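You operate a simulated robot arm through the tools that you are given. There is no shell and no other tool.

Carry out the task below with a simulated robot arm. There is one attempt and no reset: what you move stays moved.

TASK
Set the winder to LARGE and wind 4 metres on the blue ring.
Fine: turn the centre knob while the lever is on HOLD; blue plug into the knob; lever to FREE to wind, back on HOLD at the end; leave the other rings.

The check looks at the end state, three seconds after you hand in, the way a careful person would. Anything else that was tipped, shoved, dropped, spilled or broken makes it a failure.

THE ROBOT
A 6-joint arm with a fingered hand, fixed in place. Base frame: the origin is on the floor under the middle of its stand, x ahead of it, y to its left, z up; the work surface is at about z = 0.815. Readings come in m, degrees, newtons and seconds.
With the tool pointing down near the work surface it reaches from about 0.34 to 0.74 m from the base axis. Its first joint turns from -115.0 to 115.0 degrees. Payload 4 kg.
The tool frame sits at the grasp point between the pads (the TCP): z along the fingers, y along the line on which they close. The tips reach 0.026 m beyond it. The gripper opens to 0.132 m; its body begins 0.073 m behind the TCP. The gripper is a hand of 4 fingers: y runs from the thumb to the fingers, the wrist lies at [0, 0, -0.239] in the tool frame, and closing takes about 1.5 s.
Orientation is told as [roll, pitch, yaw] about the base's x, y, z axes, in that order, counted from this pose: with the fingers straight down and closing along the base's y, the tool's x points along the base's -x, its y along +y and its z along -z.

THE INTERFACE
- The arm moves only by the tool play_rows. Its argument "targets" is a list of rows, each a list of 2 entries, a list of its own where there are three numbers: the shift along the tool's x, y, z in units of 50 mm (1.0 is 50 mm), then the turn, a rotation vector about the tool's x, y, z in units of 8 degrees (1.0 is 8 degrees). In form: [[[dx, dy, dz], [ax, ay, az]], ...]. A call has 1 to 20 rows; each row shifts and turns the commanded pose from where the row before left it, along the tool's axes as they then stand. "jaw" is the opening, from 0 (shut) to 1 (fully open), set as the call begins (left out, the last holds). A call with a number of a shift or a turn outside -1 to 1 is refused whole. Each row takes 0.2 s and may step no farther than 0.05 m and 8.6 degrees from the row before; otherwise, or with a gripper value out of range, the whole call is refused. Where a pose cannot be reached the arm comes as near as it can. A force on the tool above 40 N (or 10 N above the force at the start of the call, whichever is more), or a blocked arm, ends the call early, and 0.2 s more pass. The fingers move at their own pace (about 0.153 m/s each) and stop on an object; they squeeze with about 23 N. The grip force told is the motor's: it shows also when the fingers shut on nothing. Time passes only in rows, and 0.2 s behind the last, so rows that do not move let the fingers close. It gives the time, the measured TCP pose, the force on the tool (base axes), the opening and the grip force at its end, in the units of the frame above (readings bear some noise), with the torque about the TCP (base axes, N m) and any sound that the robot's microphone picked up.
- Cameras (640 x 400 px; columns grow to the right, rows downward): "scene" is fixed at [0.4004, -0.6511, 1.5548]; the picture's right is [0.93, -0.37, 0.00], its down [-0.30, -0.77, -0.56] and it looks along [0.21, 0.52, -0.83] (base axes); focal length 300 px, centre (320, 200). "wrist" rides on the gripper at [0.068, 0.002, -0.097] in the tool frame; the picture's right is [-0.03, 1.00, 0.00], its down [-0.82, -0.02, -0.58] and it looks along [-0.58, -0.01, 0.82] (tool axes); focal length 270 px, centre (320, 200). There is no depth. A picture from a camera that has moved, and an enlarged one, comes with that camera's place and axes in the base frame and with its lens.
- snapshot(camera): a new picture of that camera. It takes no simulated time.
- raise_lower(by): slides the trunk up (or, below 0, down) by that many m; the arm rides with it, the base frame stays. It gives what a move gives, with no picture.
- curl_fingers(finger1, finger2, finger3, thumb_bend): sets how far each is bent, from 0 (flat) to 1 (curled in); at 0.3 the hand is open as for a grip, at 0.7 the pads meet at the TCP. One left out holds its place. A second passes; each finger stops where it meets its share of the squeeze, and holds until it gets a number again. A gripper value or a shape takes the hand back. It gives what a move gives, with no picture; readings hold the bend of each and the force on the fingers (four entries, about 0 where the hand has none), thumb and palm.
- hand_shape(shape): the hand has 4 fingers and takes this shape, open, in about a second: jaw (thumb against the fingers, like two jaws); tri (thumb and two fingers); tip (a fingertip pinch); poke (one finger out to press); point (the index stretched); flat (the hand flat); cup (the hand cupped); fist (a fist). The gripper value then closes the fingers along that shape, each until it touches; the sizes above hold for jaw. It gives what a move gives, with no picture.
- close_up(camera, box): a new picture of the part [left, top, right, bottom] of that camera's present view, enlarged. It takes no simulated time.
- job_done(): hands the job in; it is judged then, once.

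Places have to be worked out from the pictures, the camera data and where the tool is seen. Open the gripper and draw the arm clear of the work before you hand the job in, unless the task says otherwise.

The tools are called after "Request:" as name(argument=value, ...) on one line, values as JSON. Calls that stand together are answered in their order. play_rows: Moves the arm, as the interface text tells. Its arguments: {"type":"object","properties":{"targets":{"type":"array","items":{"type":"array"}},"jaw":{"type":"number"}},"required":["targets"]} The other tools are called the same way: raise_lower (by) moves the trunk up or down; hand_shape (shape) gives the hand a shape; curl_fingers (finger1, finger2, finger3, thumb_bend) moves the fingers one by one; snapshot (camera) takes a picture; close_up (camera, box) takes an enlarged picture of a part of a camera's view; job_done () hands the job in.

At the start:

```text
clock: 0.0
eef_pos: [0.3937, -0.2814, 1.2592]
tcp_rot: [0.0, 0.0, 0.0]
force: [-0.2, -0.6, 0.4]
ft_torque: [0.02, 0.02, 0.0]
opening: 0.1319
gripper_force: 0.0
shape: jaw
bend: [0.3, 0.3, 0.3, 0.3]
finger forces: [0.1, 0.0, 0.0, 0.0, 0.0, 0.0]
trunk travel left (down, up): [-0.825, 0.165]
```

scene: 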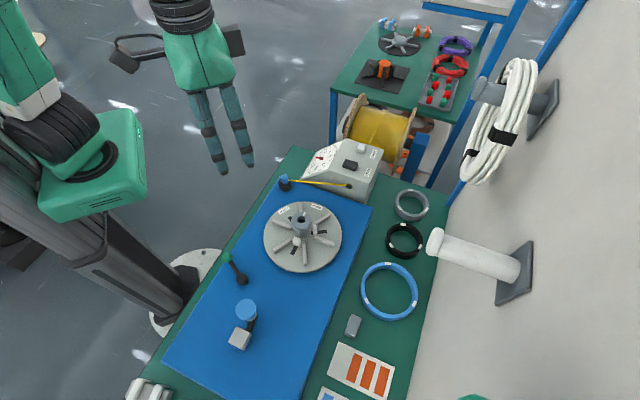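
wrist: 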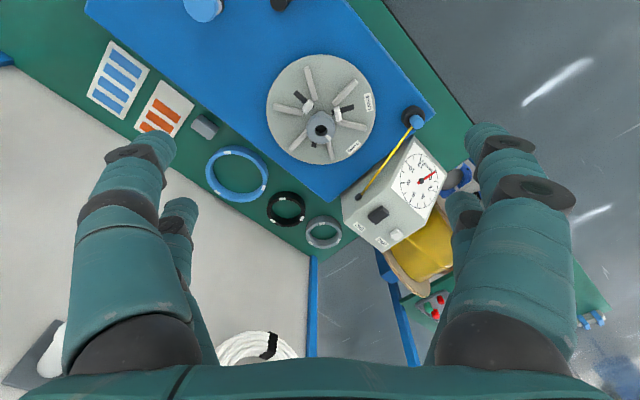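

I begin by looking closer at the bench: the winder disc, the box with the dial and lever, and the rings and plug.

Request:
close_up(camera="scene", box=[240, 130, 400, 230])

Request:
close_up(camera="scene", box=[250, 190, 350, 280])

Request:
close_up(camera="scene", box=[200, 240, 440, 400])

Request:
close_up(camera="wrist", box=[240, 40, 480, 270])

```text
4.00 times, centred on (320, 180) of scene
camera zoom: at [0.4004, -0.6511, 1.5548], right [0.93, -0.37, 0.0], down [-0.3, -0.77, -0.56], along [0.21, 0.52, -0.83], focal length 1201 px, centre (320, 280)
```

zoom: 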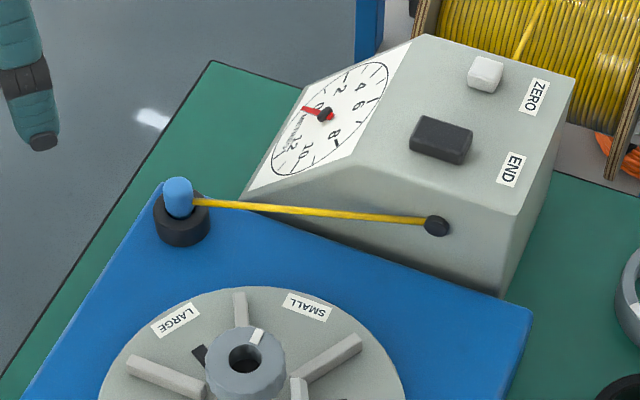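

```text
4.44 times, centred on (300, 235) of scene
camera zoom: at [0.4004, -0.6511, 1.5548], right [0.93, -0.37, 0.0], down [-0.3, -0.77, -0.56], along [0.21, 0.52, -0.83], focal length 1335 px, centre (409, 44)
```

zoom: 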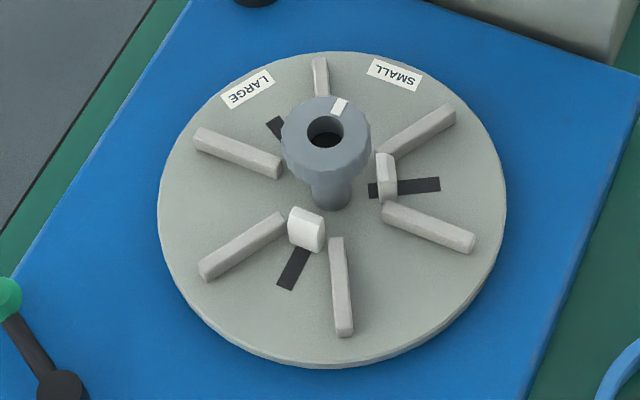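

```text
2.50 times, centred on (320, 320) of scene
camera zoom: at [0.4004, -0.6511, 1.5548], right [0.93, -0.37, 0.0], down [-0.3, -0.77, -0.56], along [0.21, 0.52, -0.83], focal length 751 px, centre (320, -100)
```

zoom: 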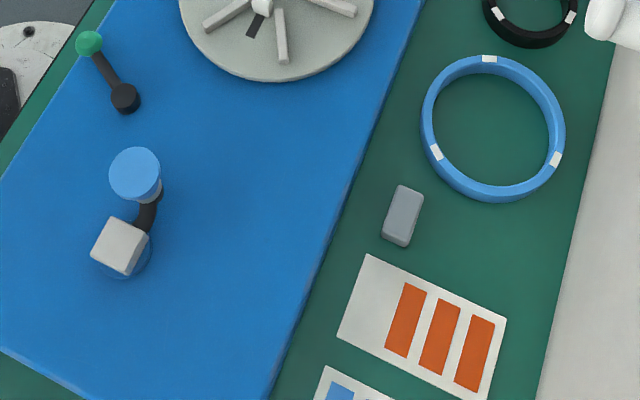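

```text
1.74 times, centred on (360, 155) of wrist
camera zoom: at [0.323, -0.2795, 1.3546], right [0.03, 1.0, 0.0], down [0.82, -0.02, 0.58], along [0.58, -0.01, -0.82], focal length 470 px, centre (250, 278)
```

zoom: 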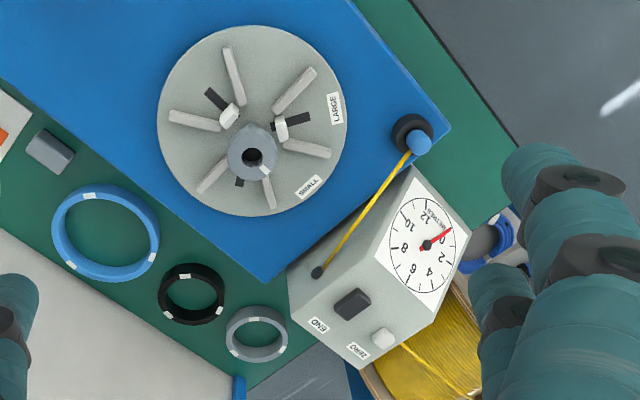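

Next I enlarge the lever, the crank and the dial box to read their labels and work out the mechanism.

Request:
close_up(camera="scene", box=[205, 235, 285, 365])

Request:
close_up(camera="scene", box=[205, 285, 285, 360])

Request:
close_up(camera="scene", box=[270, 135, 390, 210])

Request:
close_up(camera="scene", box=[320, 0, 540, 190])

Request:
close_up(camera="scene", box=[100, 300, 420, 400])

```text
3.08 times, centred on (245, 300) of scene
camera zoom: at [0.4004, -0.6511, 1.5548], right [0.93, -0.37, 0.0], down [-0.3, -0.77, -0.56], along [0.21, 0.52, -0.83], focal length 924 px, centre (551, -108)
```

zoom: 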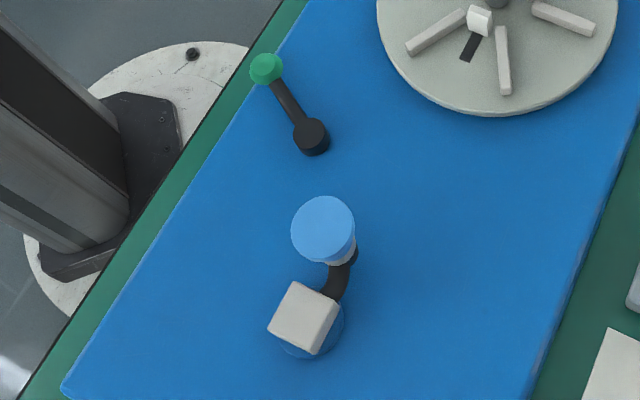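

```text
5.33 times, centred on (245, 322) of scene
camera zoom: at [0.4004, -0.6511, 1.5548], right [0.93, -0.37, 0.0], down [-0.3, -0.77, -0.56], along [0.21, 0.52, -0.83], focal length 1602 px, centre (720, -453)
```

zoom: 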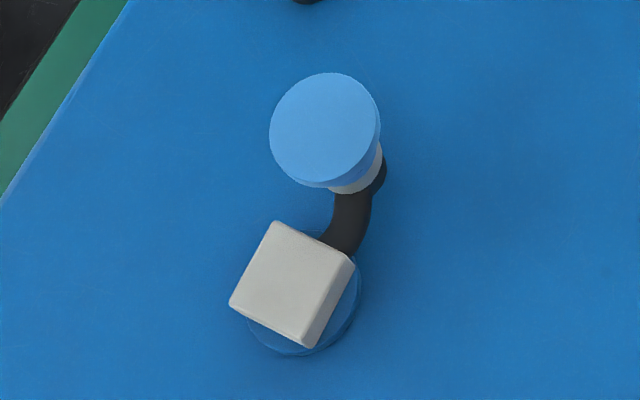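

```text
5.33 times, centred on (330, 172) of scene
camera zoom: at [0.4004, -0.6511, 1.5548], right [0.93, -0.37, 0.0], down [-0.3, -0.77, -0.56], along [0.21, 0.52, -0.83], focal length 1602 px, centre (267, 347)
```

zoom: 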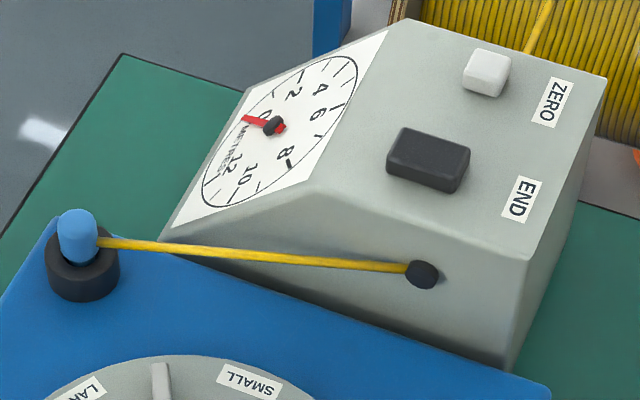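

```text
2.11 times, centred on (430, 95) of scene
camera zoom: at [0.4004, -0.6511, 1.5548], right [0.93, -0.37, 0.0], down [-0.3, -0.77, -0.56], along [0.21, 0.52, -0.83], focal length 632 px, centre (88, 421)
```

zoom: 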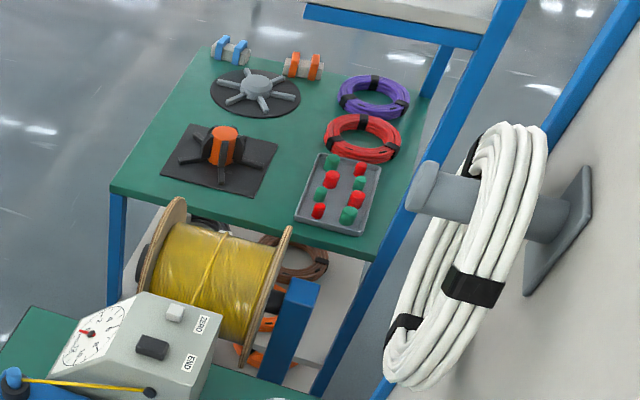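

```text
2.00 times, centred on (260, 350) of scene
camera zoom: at [0.4004, -0.6511, 1.5548], right [0.93, -0.37, 0.0], down [-0.3, -0.77, -0.56], along [0.21, 0.52, -0.83], focal length 601 px, centre (440, -100)
```

zoom: 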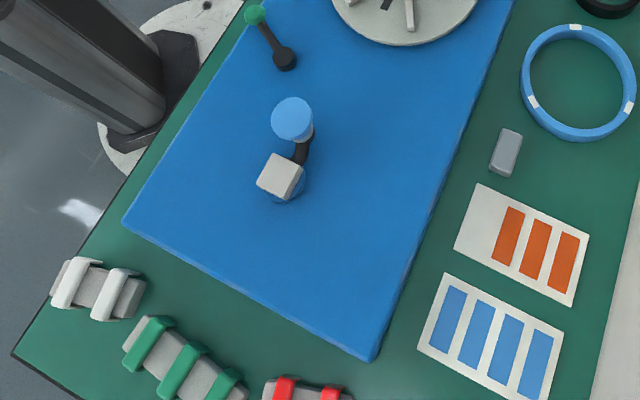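

The disc centre is near (0.50, −0.30), the lever near (0.31, −0.32), the crank near (0.30, −0.45) and the blue ring near (0.64, −0.50). No HOLD/FREE label is visible yet, so I move the wrist camera over the lever and crank and look straight down.

Request:
play_rows(targets=[[[0.45, -0.6, 0], [0, 0, 0]], [[0.45, -0.6, 0], [0, 0, 0]], [[0.45, -0.6, 0], [0, 0, 0]], [[0.45, -0.6, 0], [0, 0, 0]], [[0, 0, 0], [0, 1, 0]], [[0, 0, 0], [0, 1, 0]], [[0, 0, 0], [0, 1, 0]], [[0, 0, 0], [0, 1, 0]]])

Request:
snapshot(camera="wrist")

```text
clock: 1.8
eef_pos: [0.3029, -0.4015, 1.2587]
tcp_rot: [-0.1, 32.1, -0.2]
force: [0.8, 0.6, 0.1]
ft_torque: [-0.03, 0.04, 0.0]
opening: 0.1321
gripper_force: 0.1
shape: jaw
bend: [0.3, 0.3, 0.3, 0.3]
finger forces: [0.0, 0.0, 0.0, 0.1, 0.0, 0.1]
trunk travel left (down, up): [-0.825, 0.165]
```

```text
taken
camera wrist: at [0.2952, -0.3995, 1.3767], right [0.02, 1.0, -0.01], down [1.0, -0.02, 0.06], along [0.05, -0.02, -1.0], focal length 270 px, centre (320, 200)
```

wrist: 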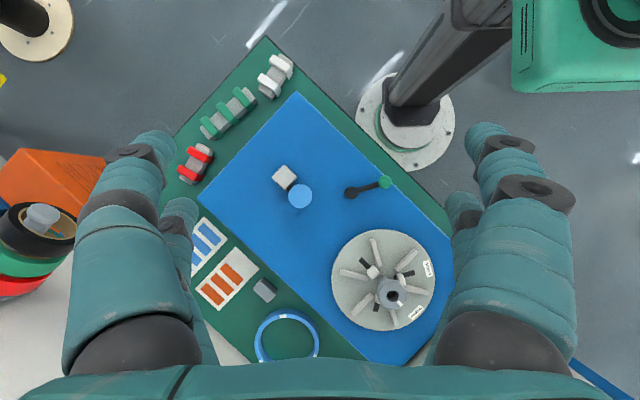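

Request:
close_up(camera="wrist", box=[250, 150, 410, 250])

Request:
close_up(camera="wrist", box=[320, 220, 450, 340])

Request:
close_up(camera="wrist", box=[240, 150, 340, 220])

```text
4.00 times, centred on (330, 200) of wrist
camera zoom: at [0.2952, -0.3995, 1.3767], right [0.02, 1.0, -0.01], down [1.0, -0.02, 0.06], along [0.05, -0.02, -1.0], focal length 1081 px, centre (280, 200)
```

zoom: 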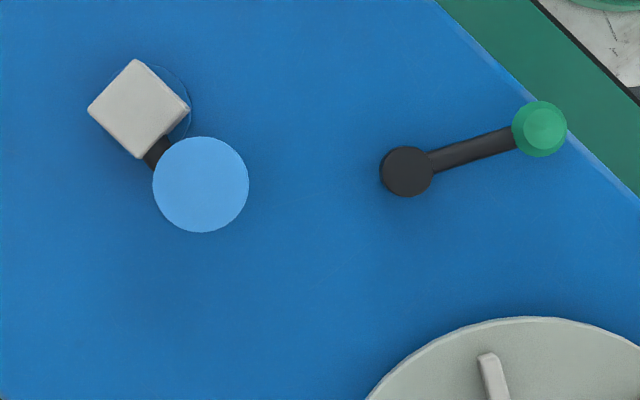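

```text
3.33 times, centred on (385, 280) of wrist
camera zoom: at [0.2952, -0.3995, 1.3767], right [0.02, 1.0, -0.01], down [1.0, -0.02, 0.06], along [0.05, -0.02, -1.0], focal length 901 px, centre (103, -67)
```

zoom: 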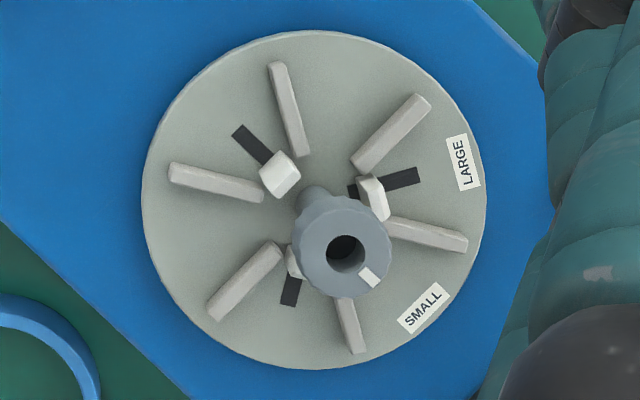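

```text
5.71 times, centred on (290, 185) of wrist
camera zoom: at [0.2952, -0.3995, 1.3767], right [0.02, 1.0, -0.01], down [1.0, -0.02, 0.06], along [0.05, -0.02, -1.0], focal length 1544 px, centre (491, 286)
```

zoom: 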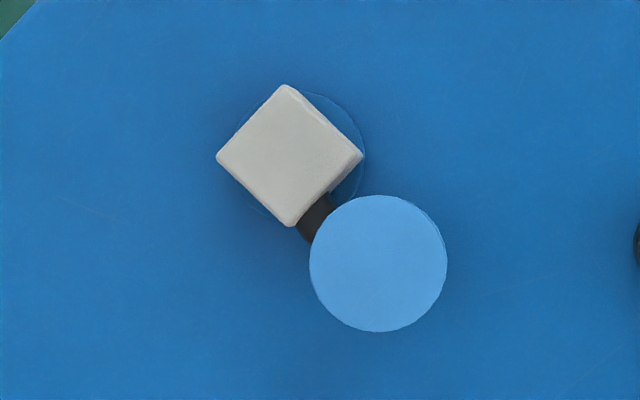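

From the two views I triangulate: knob top about (0.49, −0.285, 0.91), crank handle top about (0.315, −0.442, 0.91), cube hub (0.281, −0.476, 0.856), lever ball (0.293, −0.281, 0.846) with its pivot at (0.311, −0.346). I go 0.2 m lower to look for lever labels.

Request:
play_rows(targets=[[[-0.424, 0.12, 0.678], [0, 0, 0]], [[-0.424, 0.12, 0.678], [0, 0, 0]], [[-0.424, 0.12, 0.678], [0, 0, 0]], [[-0.424, 0.12, 0.678], [0, 0, 0]], [[-0.424, 0.12, 0.678], [0, 0, 0]]])

Request:
snapshot(camera="wrist")

Request:
close_up(camera="wrist", box=[220, 100, 460, 250])

```text
clock: 3.0
eef_pos: [0.3046, -0.3719, 1.0599]
tcp_rot: [0.0, 32.0, 0.0]
force: [-0.1, -1.1, 0.0]
ft_torque: [0.01, -0.03, -0.01]
opening: 0.1318
gripper_force: 0.0
shape: jaw
bend: [0.3, 0.3, 0.3, 0.3]
finger forces: [0.0, 0.1, 0.0, 0.1, 0.0, 0.0]
trunk travel left (down, up): [-0.825, 0.165]
```

```text
taken
camera wrist: at [0.2952, -0.3688, 1.1776], right [0.02, 1.0, -0.01], down [1.0, -0.02, 0.06], along [0.06, -0.01, -1.0], focal length 270 px, centre (320, 200)
```

wrist: 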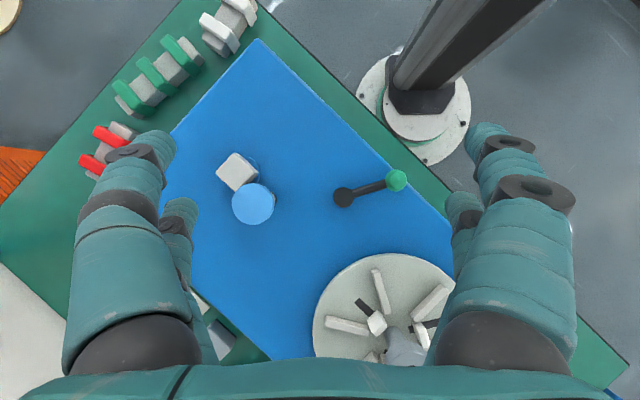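

```text
2.67 times, centred on (340, 175) of wrist
camera zoom: at [0.2952, -0.3688, 1.1776], right [0.02, 1.0, -0.01], down [1.0, -0.02, 0.06], along [0.06, -0.01, -1.0], focal length 721 px, centre (267, 267)
```

zoom: 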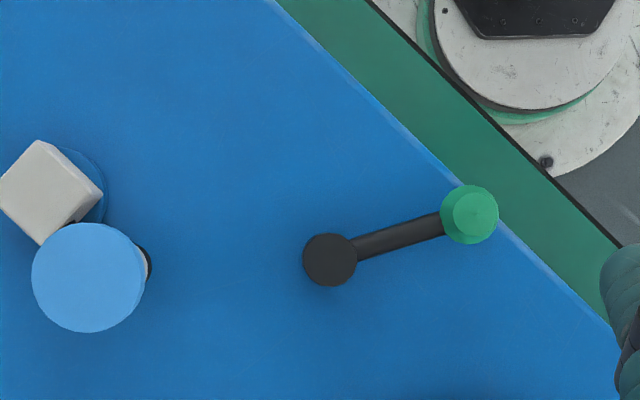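

No lever labels show from above. I level the tool, turn it about 90°, and look sideways at the crank and lever for a lower, oblique view.

Request:
play_rows(targets=[[[0, 0, 0], [0, -1, 0]], [[0, 0, 0], [0, -1, 0]], [[0, 0, 0], [0, -1, 0]], [[0, 0, 0], [0, -1, 0]], [[0, 0.72, 0.6], [0, 0, 0]], [[0, 0.72, 0.6], [0, 0, 0]], [[0, 0, 0], [0, 0, 1]], [[0, 0, 0], [0, 0, 1]], [[0, 0, 0], [0, 0, 1]], [[0, 0, 0], [0, 0, 1]], [[0, 0, 0], [0, 0, 1]], [[0, 0, 0], [0, 0, 1]], [[0, 0, 0], [0, 0, 1]], [[0, 0, 0], [0, 0, 1]], [[0, 0, 0], [0, 0, 1]], [[0, 0, 0], [0, 0, 1]], [[0, 0, 0], [0, 0, 1]]])

Request:
snapshot(camera="wrist")

```text
clock: 6.6
eef_pos: [0.3033, -0.2994, 0.9987]
tcp_rot: [-0.1, 0.0, -88.1]
force: [0.2, -0.3, 0.5]
ft_torque: [0.01, 0.01, 0.01]
opening: 0.1319
gripper_force: 0.1
shape: jaw
bend: [0.3, 0.3, 0.3, 0.3]
finger forces: [0.0, 0.0, 0.0, 0.0, 0.0, 0.0]
trunk travel left (down, up): [-0.825, 0.165]
```

```text
taken
camera wrist: at [0.3011, -0.2309, 1.0949], right [1.0, 0.01, 0.0], down [0.01, -0.82, 0.58], along [0.0, -0.58, -0.82], focal length 270 px, centre (320, 200)
```

wrist: 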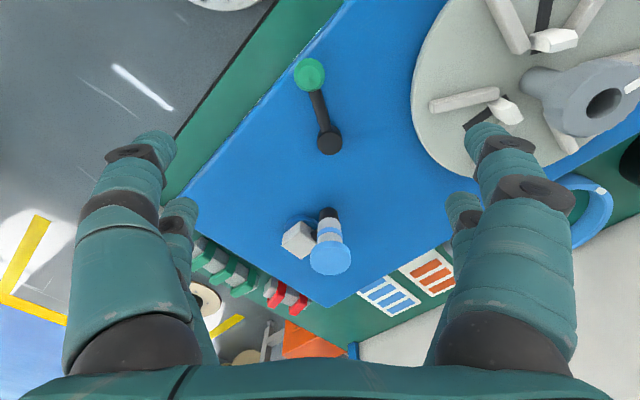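

Request:
close_up(camera="wrist", box=[240, 180, 400, 290])

Request:
close_up(camera="wrist", box=[230, 40, 390, 170])

Request:
close_up(camera="wrist", box=[400, 0, 640, 160])

```text
3.64 times, centred on (320, 235) of wrist
camera zoom: at [0.3011, -0.2309, 1.0949], right [1.0, 0.01, 0.0], down [0.01, -0.82, 0.58], along [0.0, -0.58, -0.82], focal length 983 px, centre (320, 73)
```

zoom: 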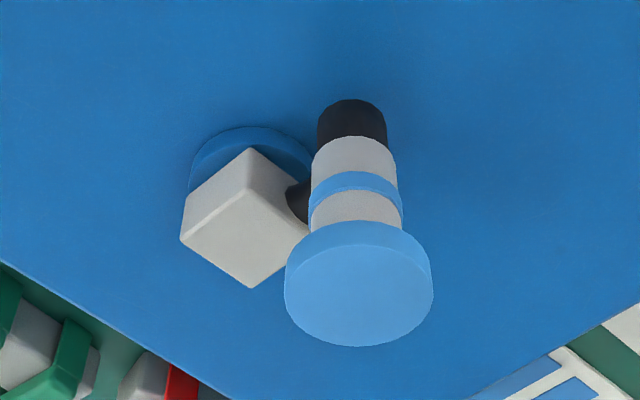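

```text
3.08 times, centred on (310, 105) of wrist
camera zoom: at [0.3011, -0.2309, 1.0949], right [1.0, 0.01, 0.0], down [0.01, -0.82, 0.58], along [0.0, -0.58, -0.82], focal length 832 px, centre (351, 492)
```

zoom: 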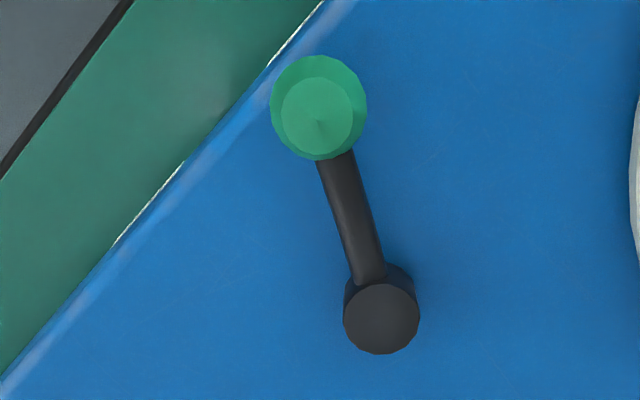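

```text
2.50 times, centred on (520, 80) of wrist
camera zoom: at [0.3011, -0.2309, 1.0949], right [1.0, 0.01, 0.0], down [0.01, -0.82, 0.58], along [0.0, -0.58, -0.82], focal length 676 px, centre (-180, 500)
```

zoom: 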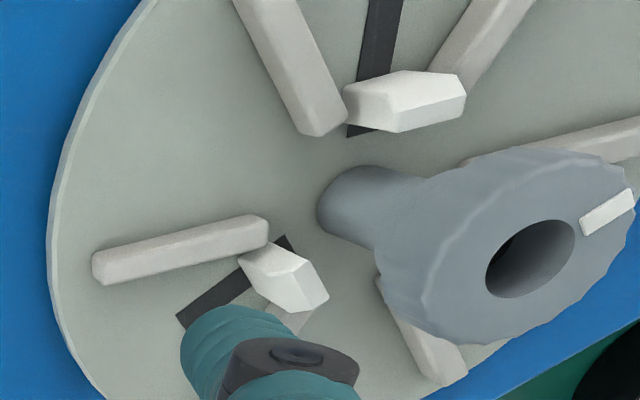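

The crank is a hub with an arm and an upright rotating handle. There are no HOLD/FREE labels anywhere, so I will find the lever state by how the disc responds. I move over the centre knob with a yaw of about −32° to centre on it.

Request:
play_rows(targets=[[[0.044, 0.947, 0], [0, 0, 0]], [[0.044, 0.947, 0], [0, 0, 0]], [[0.044, 0.947, 0], [0, 0, 0]], [[0.044, 0.947, 0], [0, 0, 0]], [[0, 0, 0], [0, 0, -1]], [[0, 0, 0], [0, 0, -1]], [[0, 0, 0], [0, 0, -1]], [[0, 0, 0], [0, 0, -1]], [[0, 0, 0], [0, 0, -1]], [[0, 0, 0], [0, 0, -1]], [[0, 0, 0], [0, 0, -1]]])

Request:
snapshot(camera="wrist")

Request:
snapshot(camera="scene")

```text
clock: 9.0
eef_pos: [0.4908, -0.2837, 0.9972]
tcp_rot: [0.0, 0.1, -31.9]
force: [-0.1, -0.2, 1.1]
ft_torque: [-0.02, -0.03, 0.03]
opening: 0.1319
gripper_force: 0.0
shape: jaw
bend: [0.3, 0.3, 0.3, 0.3]
finger forces: [0.1, 0.0, 0.1, 0.0, 0.0, 0.1]
trunk travel left (down, up): [-0.825, 0.165]
```

```text
taken
camera wrist: at [0.4328, -0.2459, 1.0946], right [0.55, 0.84, 0.0], down [0.68, -0.45, 0.58], along [0.48, -0.32, -0.82], focal length 270 px, centre (320, 200)
```

wrist: 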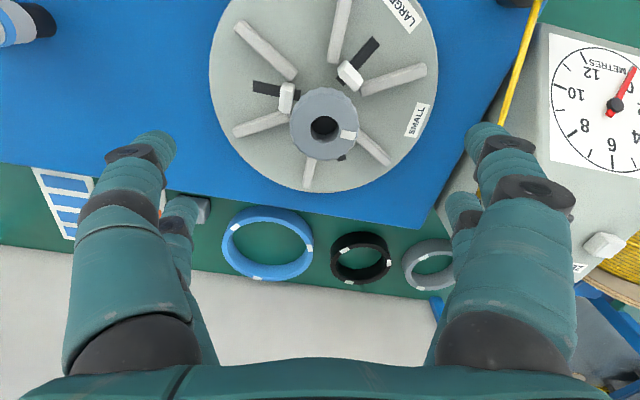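

```text
taken
```

scene: 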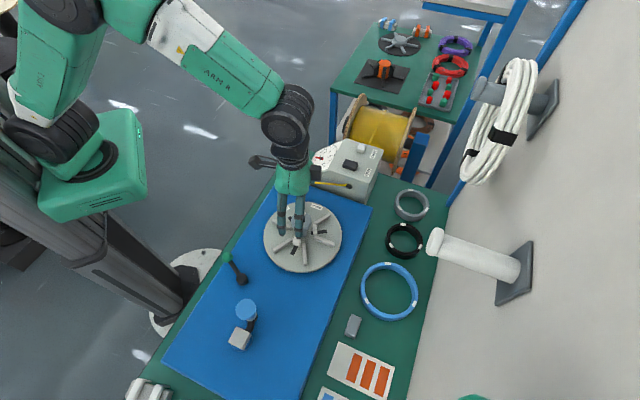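

The knob sits almost under the TCP, with the hole at about (324,127). I take a close-up to centre accurately and to read the dial.

Request:
close_up(camera="wrist", box=[200, 0, 450, 200])

Request:
close_up(camera="wrist", box=[500, 20, 640, 290])

Request:
close_up(camera="wrist", box=[180, 170, 480, 300])

```text
2.00 times, centred on (325, 100) of wrist
camera zoom: at [0.4328, -0.2459, 1.0946], right [0.55, 0.84, 0.0], down [0.68, -0.45, 0.58], along [0.48, -0.32, -0.82], focal length 541 px, centre (310, 400)
```

zoom: 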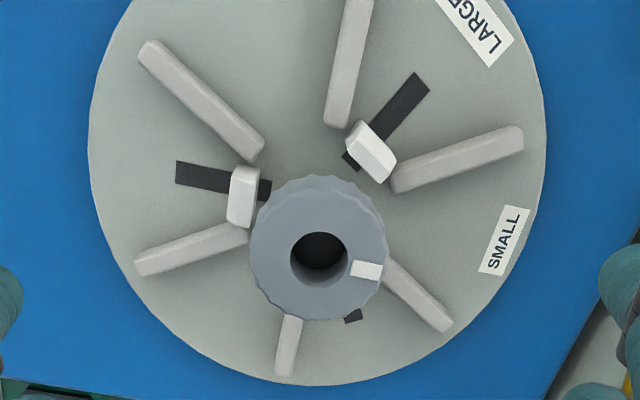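

```text
1.48 times, centred on (570, 155) of wrist
camera zoom: at [0.4328, -0.2459, 1.0946], right [0.55, 0.84, 0.0], down [0.68, -0.45, 0.58], along [0.48, -0.32, -0.82], focal length 400 px, centre (-50, 267)
```

zoom: 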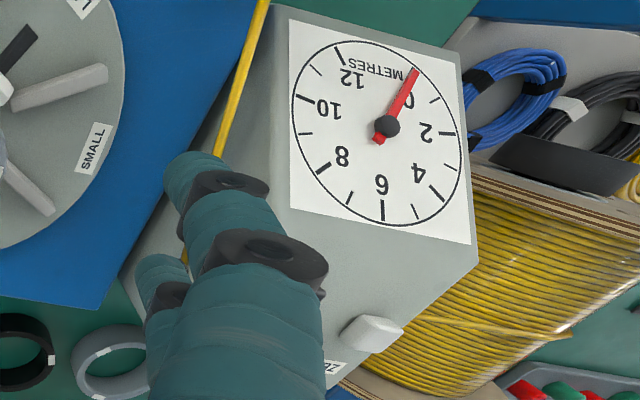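

```text
2.13 times, centred on (330, 235) of wrist
camera zoom: at [0.4328, -0.2459, 1.0946], right [0.55, 0.84, 0.0], down [0.68, -0.45, 0.58], along [0.48, -0.32, -0.82], focal length 577 px, centre (299, 125)
```

zoom: 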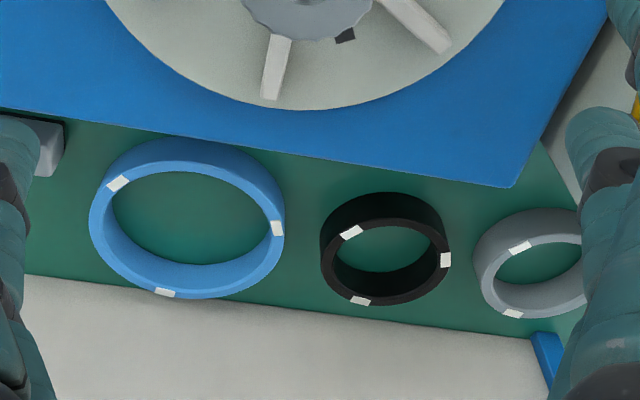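

The knob is 3 mm off along the closing direction; its centre is about (0.492, −0.281). I correct this and lower until the pads are around the knob head, with the tips staying above the pegs at about z 0.86.

Request:
play_rows(targets=[[[0, 0.06, 0.5], [0, 0, 0]], [[0, 0, 0.5], [0, 0, 0]], [[0, 0, 0.5], [0, 0, 0]], [[0, 0, 0.45], [0, 0, 0]], [[0, 0, 0], [0, 0, 0]]], jaw=1)

Request:
snapshot(camera="wrist")

Request:
close_up(camera="scene", box=[230, 150, 380, 290])

```text
clock: 10.2
eef_pos: [0.4911, -0.2816, 0.8998]
tcp_rot: [0.0, 0.0, -31.9]
force: [-0.3, 0.2, -0.2]
ft_torque: [0.0, -0.04, 0.01]
opening: 0.1318
gripper_force: 0.1
shape: jaw
bend: [0.3, 0.3, 0.3, 0.3]
finger forces: [0.0, 0.1, 0.1, 0.0, 0.0, 0.1]
trunk travel left (down, up): [-0.825, 0.165]
```

```text
taken
camera wrist: at [0.4334, -0.2438, 0.9961], right [0.55, 0.83, 0.0], down [0.68, -0.45, 0.58], along [0.48, -0.32, -0.82], focal length 270 px, centre (320, 200)
```

wrist: 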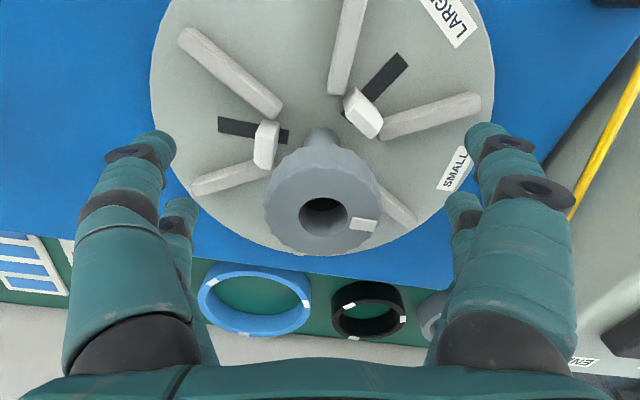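

```text
2.86 times, centred on (305, 220) of scene
camera zoom: at [0.4004, -0.6511, 1.5548], right [0.93, -0.37, 0.0], down [-0.3, -0.77, -0.56], along [0.21, 0.52, -0.83], focal length 858 px, centre (363, 143)
```

zoom: 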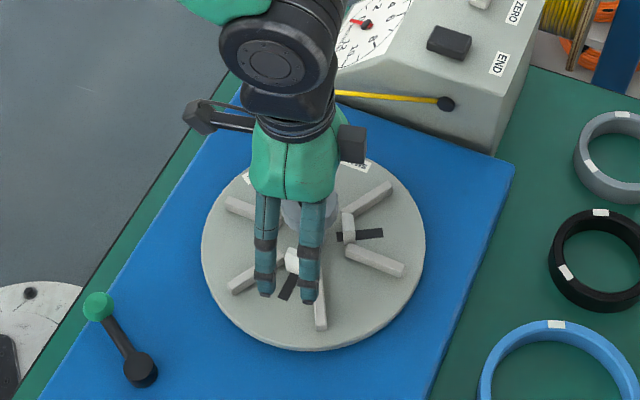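

I check centring more precisely with a close-up of the knob at this height.

Request:
close_up(camera="wrist", box=[220, 110, 420, 260])

```text
2.67 times, centred on (320, 185) of wrist
camera zoom: at [0.4334, -0.2438, 0.9961], right [0.55, 0.83, 0.0], down [0.68, -0.45, 0.58], along [0.48, -0.32, -0.82], focal length 721 px, centre (320, 240)
```

zoom: 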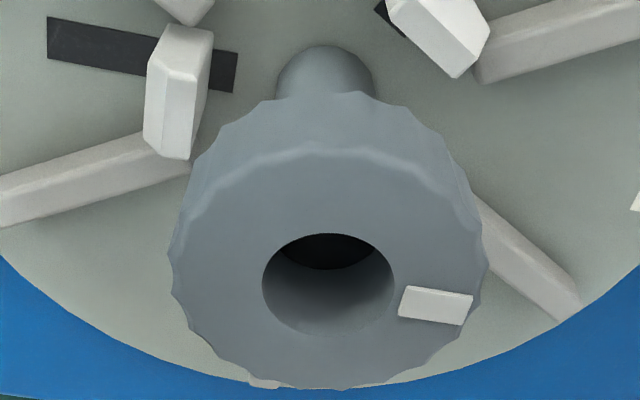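

The stereo solution puts the knob axis at about (0.494, −0.282) and its top at 0.9095. I make that 2.6 mm correction, then close the hand on the knob.

Request:
play_rows(targets=[[[-0.052, 0.024, 0], [0, 0, 0]], [[0, 0, 0], [0, 0, 0]]])

Request:
play_rows(targets=[[[0, 0, 0], [0, 0, 0]], [[0, 0, 0], [0, 0, 0]], [[0, 0, 0], [0, 0, 0]], [[0, 0, 0], [0, 0, 0]], [[0, 0, 0], [0, 0, 0]], [[0, 0, 0], [0, 0, 0]], [[0, 0, 0], [0, 0, 0]]], jaw=0)

Request:
snapshot(camera="wrist")

```text
clock: 10.8
eef_pos: [0.4951, -0.2834, 0.9008]
tcp_rot: [0.0, -0.1, -32.1]
force: [-0.6, -0.1, -0.7]
ft_torque: [-0.03, -0.05, -0.05]
opening: 0.1319
gripper_force: 0.1
shape: jaw
bend: [0.3, 0.3, 0.3, 0.3]
finger forces: [0.0, 0.0, 0.1, 0.0, 0.0, 0.0]
trunk travel left (down, up): [-0.825, 0.165]
```

```text
clock: 12.4
eef_pos: [0.4934, -0.2834, 0.8982]
tcp_rot: [0.0, 0.3, -32.1]
force: [-4.4, -0.3, -29.4]
ft_torque: [-0.07, 0.19, 0.02]
opening: 0.0203
gripper_force: 23.3
shape: jaw
bend: [0.73, 0.73, 0.73, 0.72]
finger forces: [22.3, 20.9, 20.0, 0.1, 22.3, 0.0]
trunk travel left (down, up): [-0.825, 0.165]
```

```text
taken
camera wrist: at [0.4368, -0.2443, 0.995], right [0.55, 0.83, 0.0], down [0.68, -0.45, 0.57], along [0.48, -0.32, -0.82], focal length 270 px, centre (320, 200)
```

wrist: 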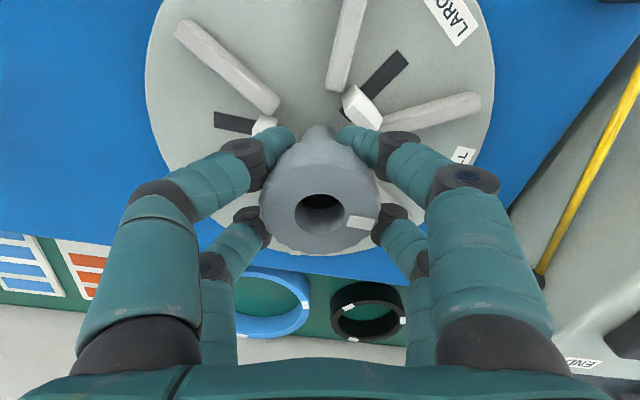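

The fingers went under the 18 mm thick head and closed on the stem, pulling down with 29 N. I open, rise about 15 mm and grip the head itself.

Request:
play_rows(targets=[[[0, 0, 0], [0, 0, 0]], [[0, 0, 0], [0, 0, 0]], [[0, 0, 0], [0, 0, 0]], [[0, 0, -0.14], [0, 0, 0]], [[0, 0, -0.14], [0, 0, 0]], [[0, 0, 0], [0, 0, 0]]], jaw=0.7)

Request:
play_rows(targets=[[[0, 0, 0], [0, 0, 0]], [[0, 0, 0], [0, 0, 0]], [[0, 0, 0], [0, 0, 0]], [[0, 0, 0], [0, 0, 0]], [[0, 0, 0], [0, 0, 0]], [[0, 0, 0], [0, 0, 0]]], jaw=0)

Request:
snapshot(camera="wrist")

```text
clock: 13.8
eef_pos: [0.4943, -0.2824, 0.9139]
tcp_rot: [0.0, 0.0, -32.1]
force: [0.7, 0.4, -0.6]
ft_torque: [-0.05, -0.01, -0.02]
opening: 0.0922
gripper_force: 0.1
shape: jaw
bend: [0.68, 0.68, 0.68, 0.58]
finger forces: [0.0, 0.0, 0.1, 0.0, 0.0, 0.0]
trunk travel left (down, up): [-0.825, 0.165]
```

```text
clock: 15.2
eef_pos: [0.4958, -0.2822, 0.9138]
tcp_rot: [0.1, -0.1, -32.0]
force: [0.7, -0.8, -3.5]
ft_torque: [-0.03, 0.01, 0.02]
opening: 0.0287
gripper_force: 23.8
shape: jaw
bend: [0.73, 0.73, 0.73, 0.7]
finger forces: [21.2, 21.9, 19.8, 0.0, 20.6, 0.0]
trunk travel left (down, up): [-0.825, 0.165]
```

```text
taken
camera wrist: at [0.4368, -0.2441, 1.0099], right [0.55, 0.83, 0.0], down [0.68, -0.45, 0.58], along [0.48, -0.32, -0.82], focal length 270 px, centre (320, 200)
```

wrist: 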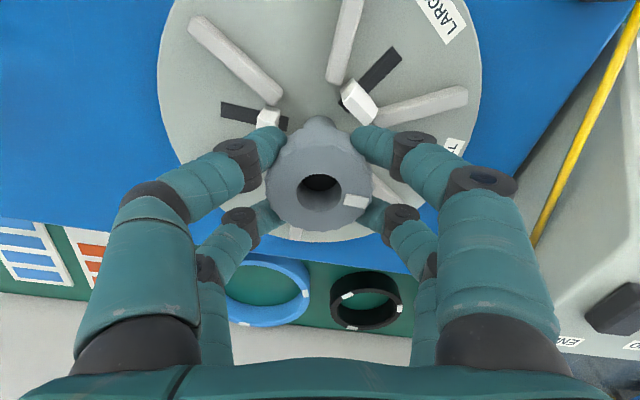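

Now the grip is clean on the knob head with little force on the tool. I turn it about 24° counter-clockwise and check whether only the knob turns (HOLD) or the disc turns with it (FREE).

Request:
play_rows(targets=[[[0, 0, 0], [0, 0, -0.6]], [[0, 0, 0], [0, 0, -0.6]], [[0, 0, 0], [0, 0, -0.6]], [[0, 0, 0], [0, 0, -0.6]], [[0, 0, 0], [0, 0, -0.6]], [[0, 0, 0], [0, 0, 0]]])

Request:
snapshot(camera="wrist")

Request:
close_up(camera="scene", box=[250, 180, 360, 290])

```text
clock: 16.6
eef_pos: [0.4951, -0.2812, 0.9131]
tcp_rot: [0.0, 0.1, -7.9]
force: [-5.5, -2.2, -13.6]
ft_torque: [-0.07, 0.1, -0.01]
opening: 0.0285
gripper_force: 22.9
shape: jaw
bend: [0.73, 0.73, 0.73, 0.7]
finger forces: [21.6, 20.7, 19.1, 0.0, 21.8, 0.1]
trunk travel left (down, up): [-0.825, 0.165]
```

```text
taken
camera wrist: at [0.4266, -0.2707, 1.0104], right [0.16, 0.99, 0.0], down [0.81, -0.13, 0.58], along [0.57, -0.09, -0.82], focal length 270 px, centre (320, 200)
```

wrist: 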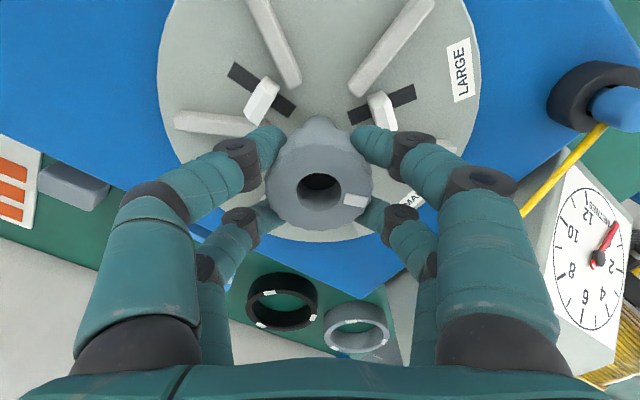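

```text
3.64 times, centred on (305, 235) of scene
camera zoom: at [0.4004, -0.6511, 1.5548], right [0.93, -0.37, 0.0], down [-0.3, -0.77, -0.56], along [0.21, 0.52, -0.83], focal length 1092 px, centre (374, 73)
```

zoom: 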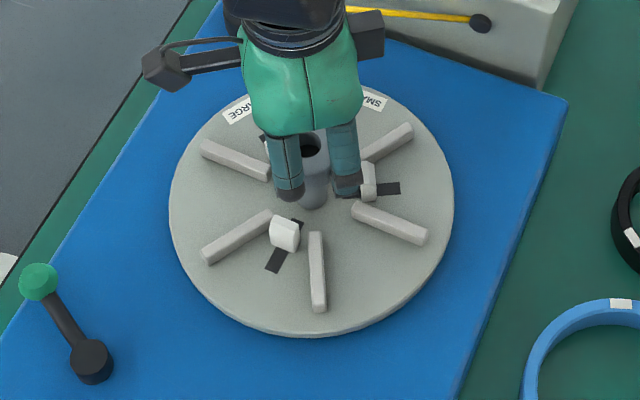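

The disc stayed put, the pegs moved outward and the mark turned with my hand, so the lever is on HOLD. I turn the remaining 35° or so to LARGE.

Request:
play_rows(targets=[[[0, 0, 0], [0, 0, -0.6]], [[0, 0, 0], [0, 0, -0.6]], [[0, 0, 0], [0, 0, -0.6]], [[0, 0, 0], [0, 0, -0.6]], [[0, 0, 0], [0, 0, -0.6]], [[0, 0, 0], [0, 0, -0.6]], [[0, 0, 0], [0, 0, -0.6]], [[0, 0, 0], [0, 0, 0]]])

Request:
snapshot(camera="wrist")

```text
clock: 18.4
eef_pos: [0.4949, -0.2818, 0.9144]
tcp_rot: [0.1, 0.0, 25.8]
force: [-14.2, -1.3, -19.9]
ft_torque: [-0.03, 0.26, 0.02]
opening: 0.028
gripper_force: 23.2
shape: jaw
bend: [0.73, 0.73, 0.73, 0.7]
finger forces: [26.0, 20.6, 16.9, 0.0, 21.1, 0.1]
trunk travel left (down, up): [-0.825, 0.165]
```

```text
taken
camera wrist: at [0.4319, -0.3104, 1.0107], right [-0.41, 0.91, 0.0], down [0.75, 0.33, 0.58], along [0.53, 0.24, -0.82], focal length 270 px, centre (320, 200)
```

wrist: 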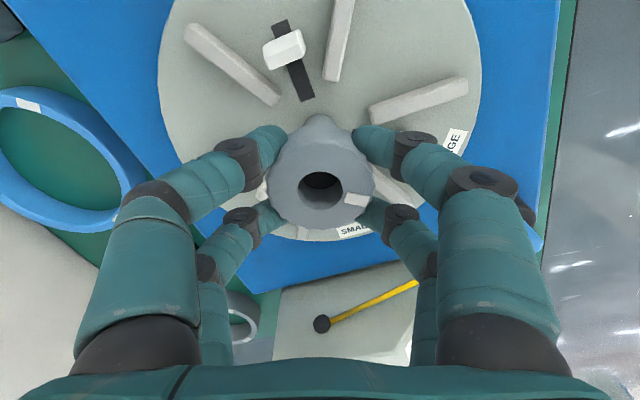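

I have turned about 58°, so the mark should now face LARGE. I open the hand, lift clear and check the mark and the pegs.

Request:
play_rows(targets=[[[0, 0, 0], [0, 0, 0]], [[0, 0, 0], [0, 0, 0]], [[0, 0, 0], [0, 0, 0]], [[0, 0, 0], [0, 0, 0]], [[0, 0, -0.8], [0, 0, 0]], [[0, 0, -0.8], [0, 0, 0]], [[0, 0, -0.8], [0, 0, 0]], [[0, 0, 0], [0, 0, 0]]], jaw=1)

Request:
snapshot(camera="wrist")

Request:
close_up(camera="wrist", box=[200, 0, 450, 200])

```text
clock: 20.2
eef_pos: [0.4964, -0.2837, 1.0358]
tcp_rot: [0.1, 0.1, 25.5]
force: [-0.1, 0.0, 0.1]
ft_torque: [0.01, -0.01, 0.0]
opening: 0.1321
gripper_force: 0.1
shape: jaw
bend: [0.3, 0.3, 0.3, 0.3]
finger forces: [0.1, 0.1, 0.1, 0.0, 0.0, 0.1]
trunk travel left (down, up): [-0.825, 0.165]
```

```text
taken
camera wrist: at [0.4331, -0.3113, 1.1312], right [-0.41, 0.91, 0.0], down [0.74, 0.33, 0.58], along [0.53, 0.24, -0.82], focal length 270 px, centre (320, 200)
```

wrist: 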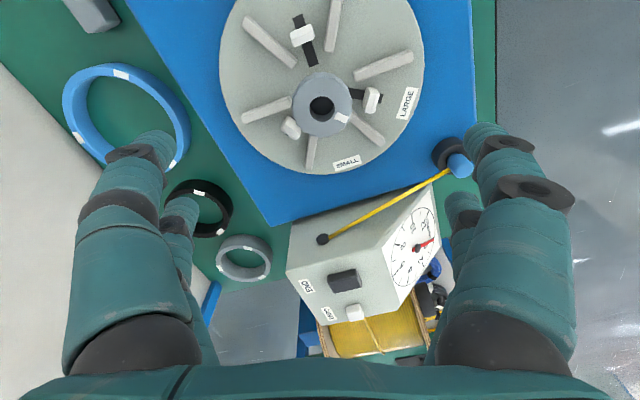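

```text
2.00 times, centred on (325, 100) of wrist
camera zoom: at [0.4331, -0.3113, 1.1312], right [-0.41, 0.91, 0.0], down [0.74, 0.33, 0.58], along [0.53, 0.24, -0.82], focal length 541 px, centre (310, 400)
```

zoom: 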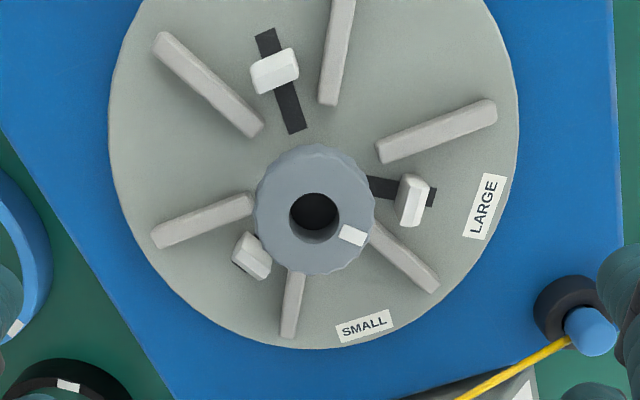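

The mark is at about 86°, still some 18° short of LARGE (104°), and the pegs are not at the ends of their slots. I go down again, re-grip and turn about 22° more.

Request:
play_rows(targets=[[[0.03, 0.035, 0.82], [0, 0, 0]], [[0, 0, 0.82], [0, 0, 0]], [[0, 0, 0.82], [0, 0, 0]], [[0, 0, 0], [0, 0, 0]]], jaw=0.8)

Request:
play_rows(targets=[[[0, 0, 0], [0, 0, 0]], [[0, 0, 0], [0, 0, 0]], [[0, 0, 0], [0, 0, 0]], [[0, 0, 0], [0, 0, 0]], [[0, 0, 0], [0, 0, 0]], [[0, 0, 0], [0, 0, 0]], [[0, 0, 0], [0, 0, 0]]], jaw=0)

Request:
close_up(camera="wrist", box=[220, 100, 420, 240])

Request:
play_rows(targets=[[[0, 0, 0], [0, 0, -0.4]], [[0, 0, 0], [0, 0, -0.4]], [[0, 0, 0], [0, 0, -0.4]], [[0, 0, 0], [0, 0, -0.4]], [[0, 0, 0], [0, 0, -0.4]], [[0, 0, 0], [0, 0, -0.4]], [[0, 0, 0], [0, 0, 0]]])

Request:
close_up(camera="wrist", box=[220, 100, 420, 240])

```text
clock: 21.2
eef_pos: [0.4925, -0.2814, 0.9088]
tcp_rot: [0.0, 0.0, 25.6]
force: [0.1, 0.2, 0.0]
ft_torque: [-0.03, 0.04, -0.03]
opening: 0.1057
gripper_force: 0.1
shape: jaw
bend: [0.59, 0.59, 0.59, 0.44]
finger forces: [0.1, 0.0, 0.0, 0.0, 0.1, 0.0]
trunk travel left (down, up): [-0.825, 0.165]
```

```text
clock: 22.8
eef_pos: [0.4932, -0.2811, 0.9086]
tcp_rot: [0.1, 0.0, 25.7]
force: [0.4, 0.7, -5.6]
ft_torque: [0.01, -0.03, 0.02]
opening: 0.0297
gripper_force: 22.9
shape: jaw
bend: [0.73, 0.73, 0.73, 0.7]
finger forces: [22.4, 21.2, 21.0, 0.1, 18.8, 0.0]
trunk travel left (down, up): [-0.825, 0.165]
```

```text
2.86 times, centred on (320, 170) of wrist
camera zoom: at [0.4302, -0.3087, 1.0061], right [-0.41, 0.91, 0.0], down [0.75, 0.33, 0.58], along [0.53, 0.24, -0.82], focal length 772 px, centre (320, 286)
```

zoom: 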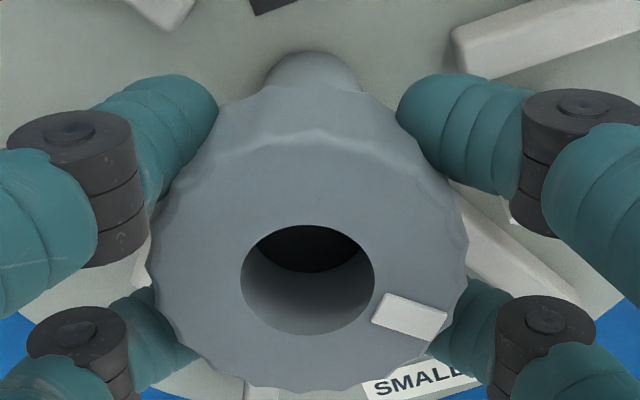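

```text
clock: 24.4
eef_pos: [0.4939, -0.2829, 0.9109]
tcp_rot: [-0.1, 0.0, 44.9]
force: [-4.0, -1.2, -18.9]
ft_torque: [-0.01, 0.06, -0.03]
opening: 0.0289
gripper_force: 23.0
shape: jaw
bend: [0.73, 0.73, 0.73, 0.7]
finger forces: [23.1, 20.7, 19.2, 0.0, 18.8, 0.0]
trunk travel left (down, up): [-0.825, 0.165]
```

```text
2.86 times, centred on (320, 170) of wrist
camera zoom: at [0.443, -0.3284, 1.0067], right [-0.69, 0.73, 0.0], down [0.59, 0.56, 0.58], along [0.42, 0.4, -0.82], focal length 772 px, centre (320, 286)
```

zoom: 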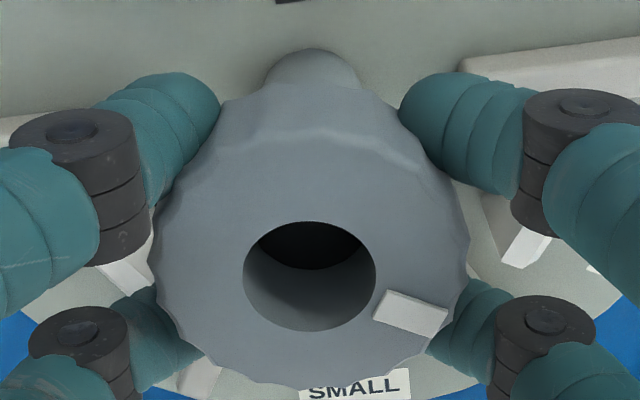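

The mark moved with the hand, now to roughly 105°. I release and lift to compare it with the LARGE label.

Request:
play_rows(targets=[[[0, 0, 0], [0, 0, 0]], [[0, 0, 0], [0, 0, 0]], [[0, 0, 0], [0, 0, 0]], [[0, 0, 0], [0, 0, 0]], [[0, 0, -0.8], [0, 0, 0]], [[0, 0, -0.8], [0, 0, 0]], [[0, 0, -0.8], [0, 0, 0]], [[0, 0, -0.8], [0, 0, 0]], [[0, 0, 0], [0, 0, 0]]], jaw=1)

Request:
close_up(camera="wrist", box=[200, 0, 450, 200])

Request:
snapshot(camera="wrist")

```text
clock: 26.4
eef_pos: [0.4936, -0.281, 1.0701]
tcp_rot: [0.0, 0.0, 44.7]
force: [0.4, 0.5, 0.7]
ft_torque: [-0.04, -0.04, 0.03]
opening: 0.1318
gripper_force: 0.0
shape: jaw
bend: [0.3, 0.3, 0.3, 0.3]
finger forces: [0.1, 0.0, 0.1, 0.0, 0.1, 0.0]
trunk travel left (down, up): [-0.825, 0.165]
```

```text
2.00 times, centred on (325, 100) of wrist
camera zoom: at [0.4425, -0.3282, 1.1672], right [-0.69, 0.73, 0.0], down [0.59, 0.56, 0.58], along [0.42, 0.4, -0.82], focal length 541 px, centre (310, 400)
```

zoom: 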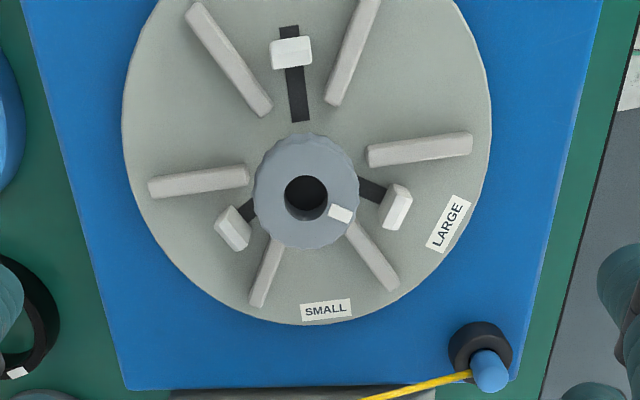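

```text
taken
camera wrist: at [0.4425, -0.3282, 1.1672], right [-0.69, 0.73, 0.0], down [0.59, 0.56, 0.58], along [0.42, 0.4, -0.82], focal length 270 px, centre (320, 200)
```

wrist: 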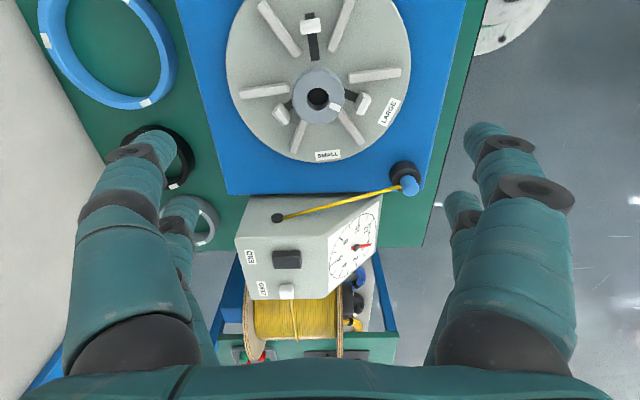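

The mark now points close to LARGE. I zoom in to measure how exact that is.

Request:
close_up(camera="wrist", box=[270, 40, 420, 170])

Request:
close_up(camera="wrist", box=[290, 60, 350, 130])

```text
3.08 times, centred on (345, 105) of wrist
camera zoom: at [0.4425, -0.3282, 1.1672], right [-0.69, 0.73, 0.0], down [0.59, 0.56, 0.58], along [0.42, 0.4, -0.82], focal length 832 px, centre (243, 492)
```

zoom: 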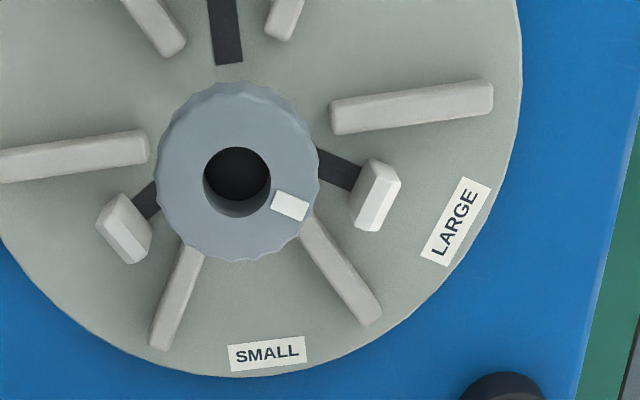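

```text
5.71 times, centred on (320, 95) of wrist
camera zoom: at [0.4425, -0.3282, 1.1672], right [-0.69, 0.73, 0.0], down [0.59, 0.56, 0.58], along [0.42, 0.4, -0.82], focal length 1544 px, centre (320, 800)
```

zoom: 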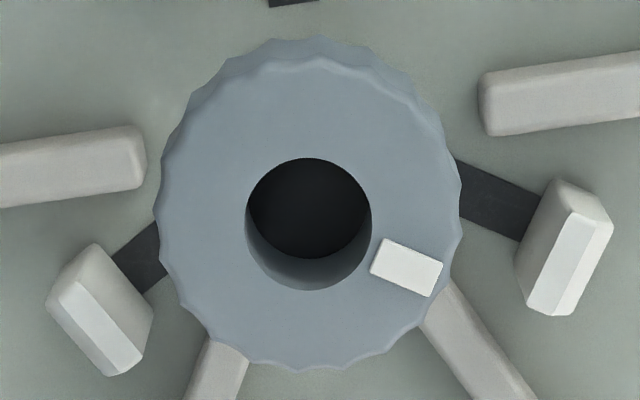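

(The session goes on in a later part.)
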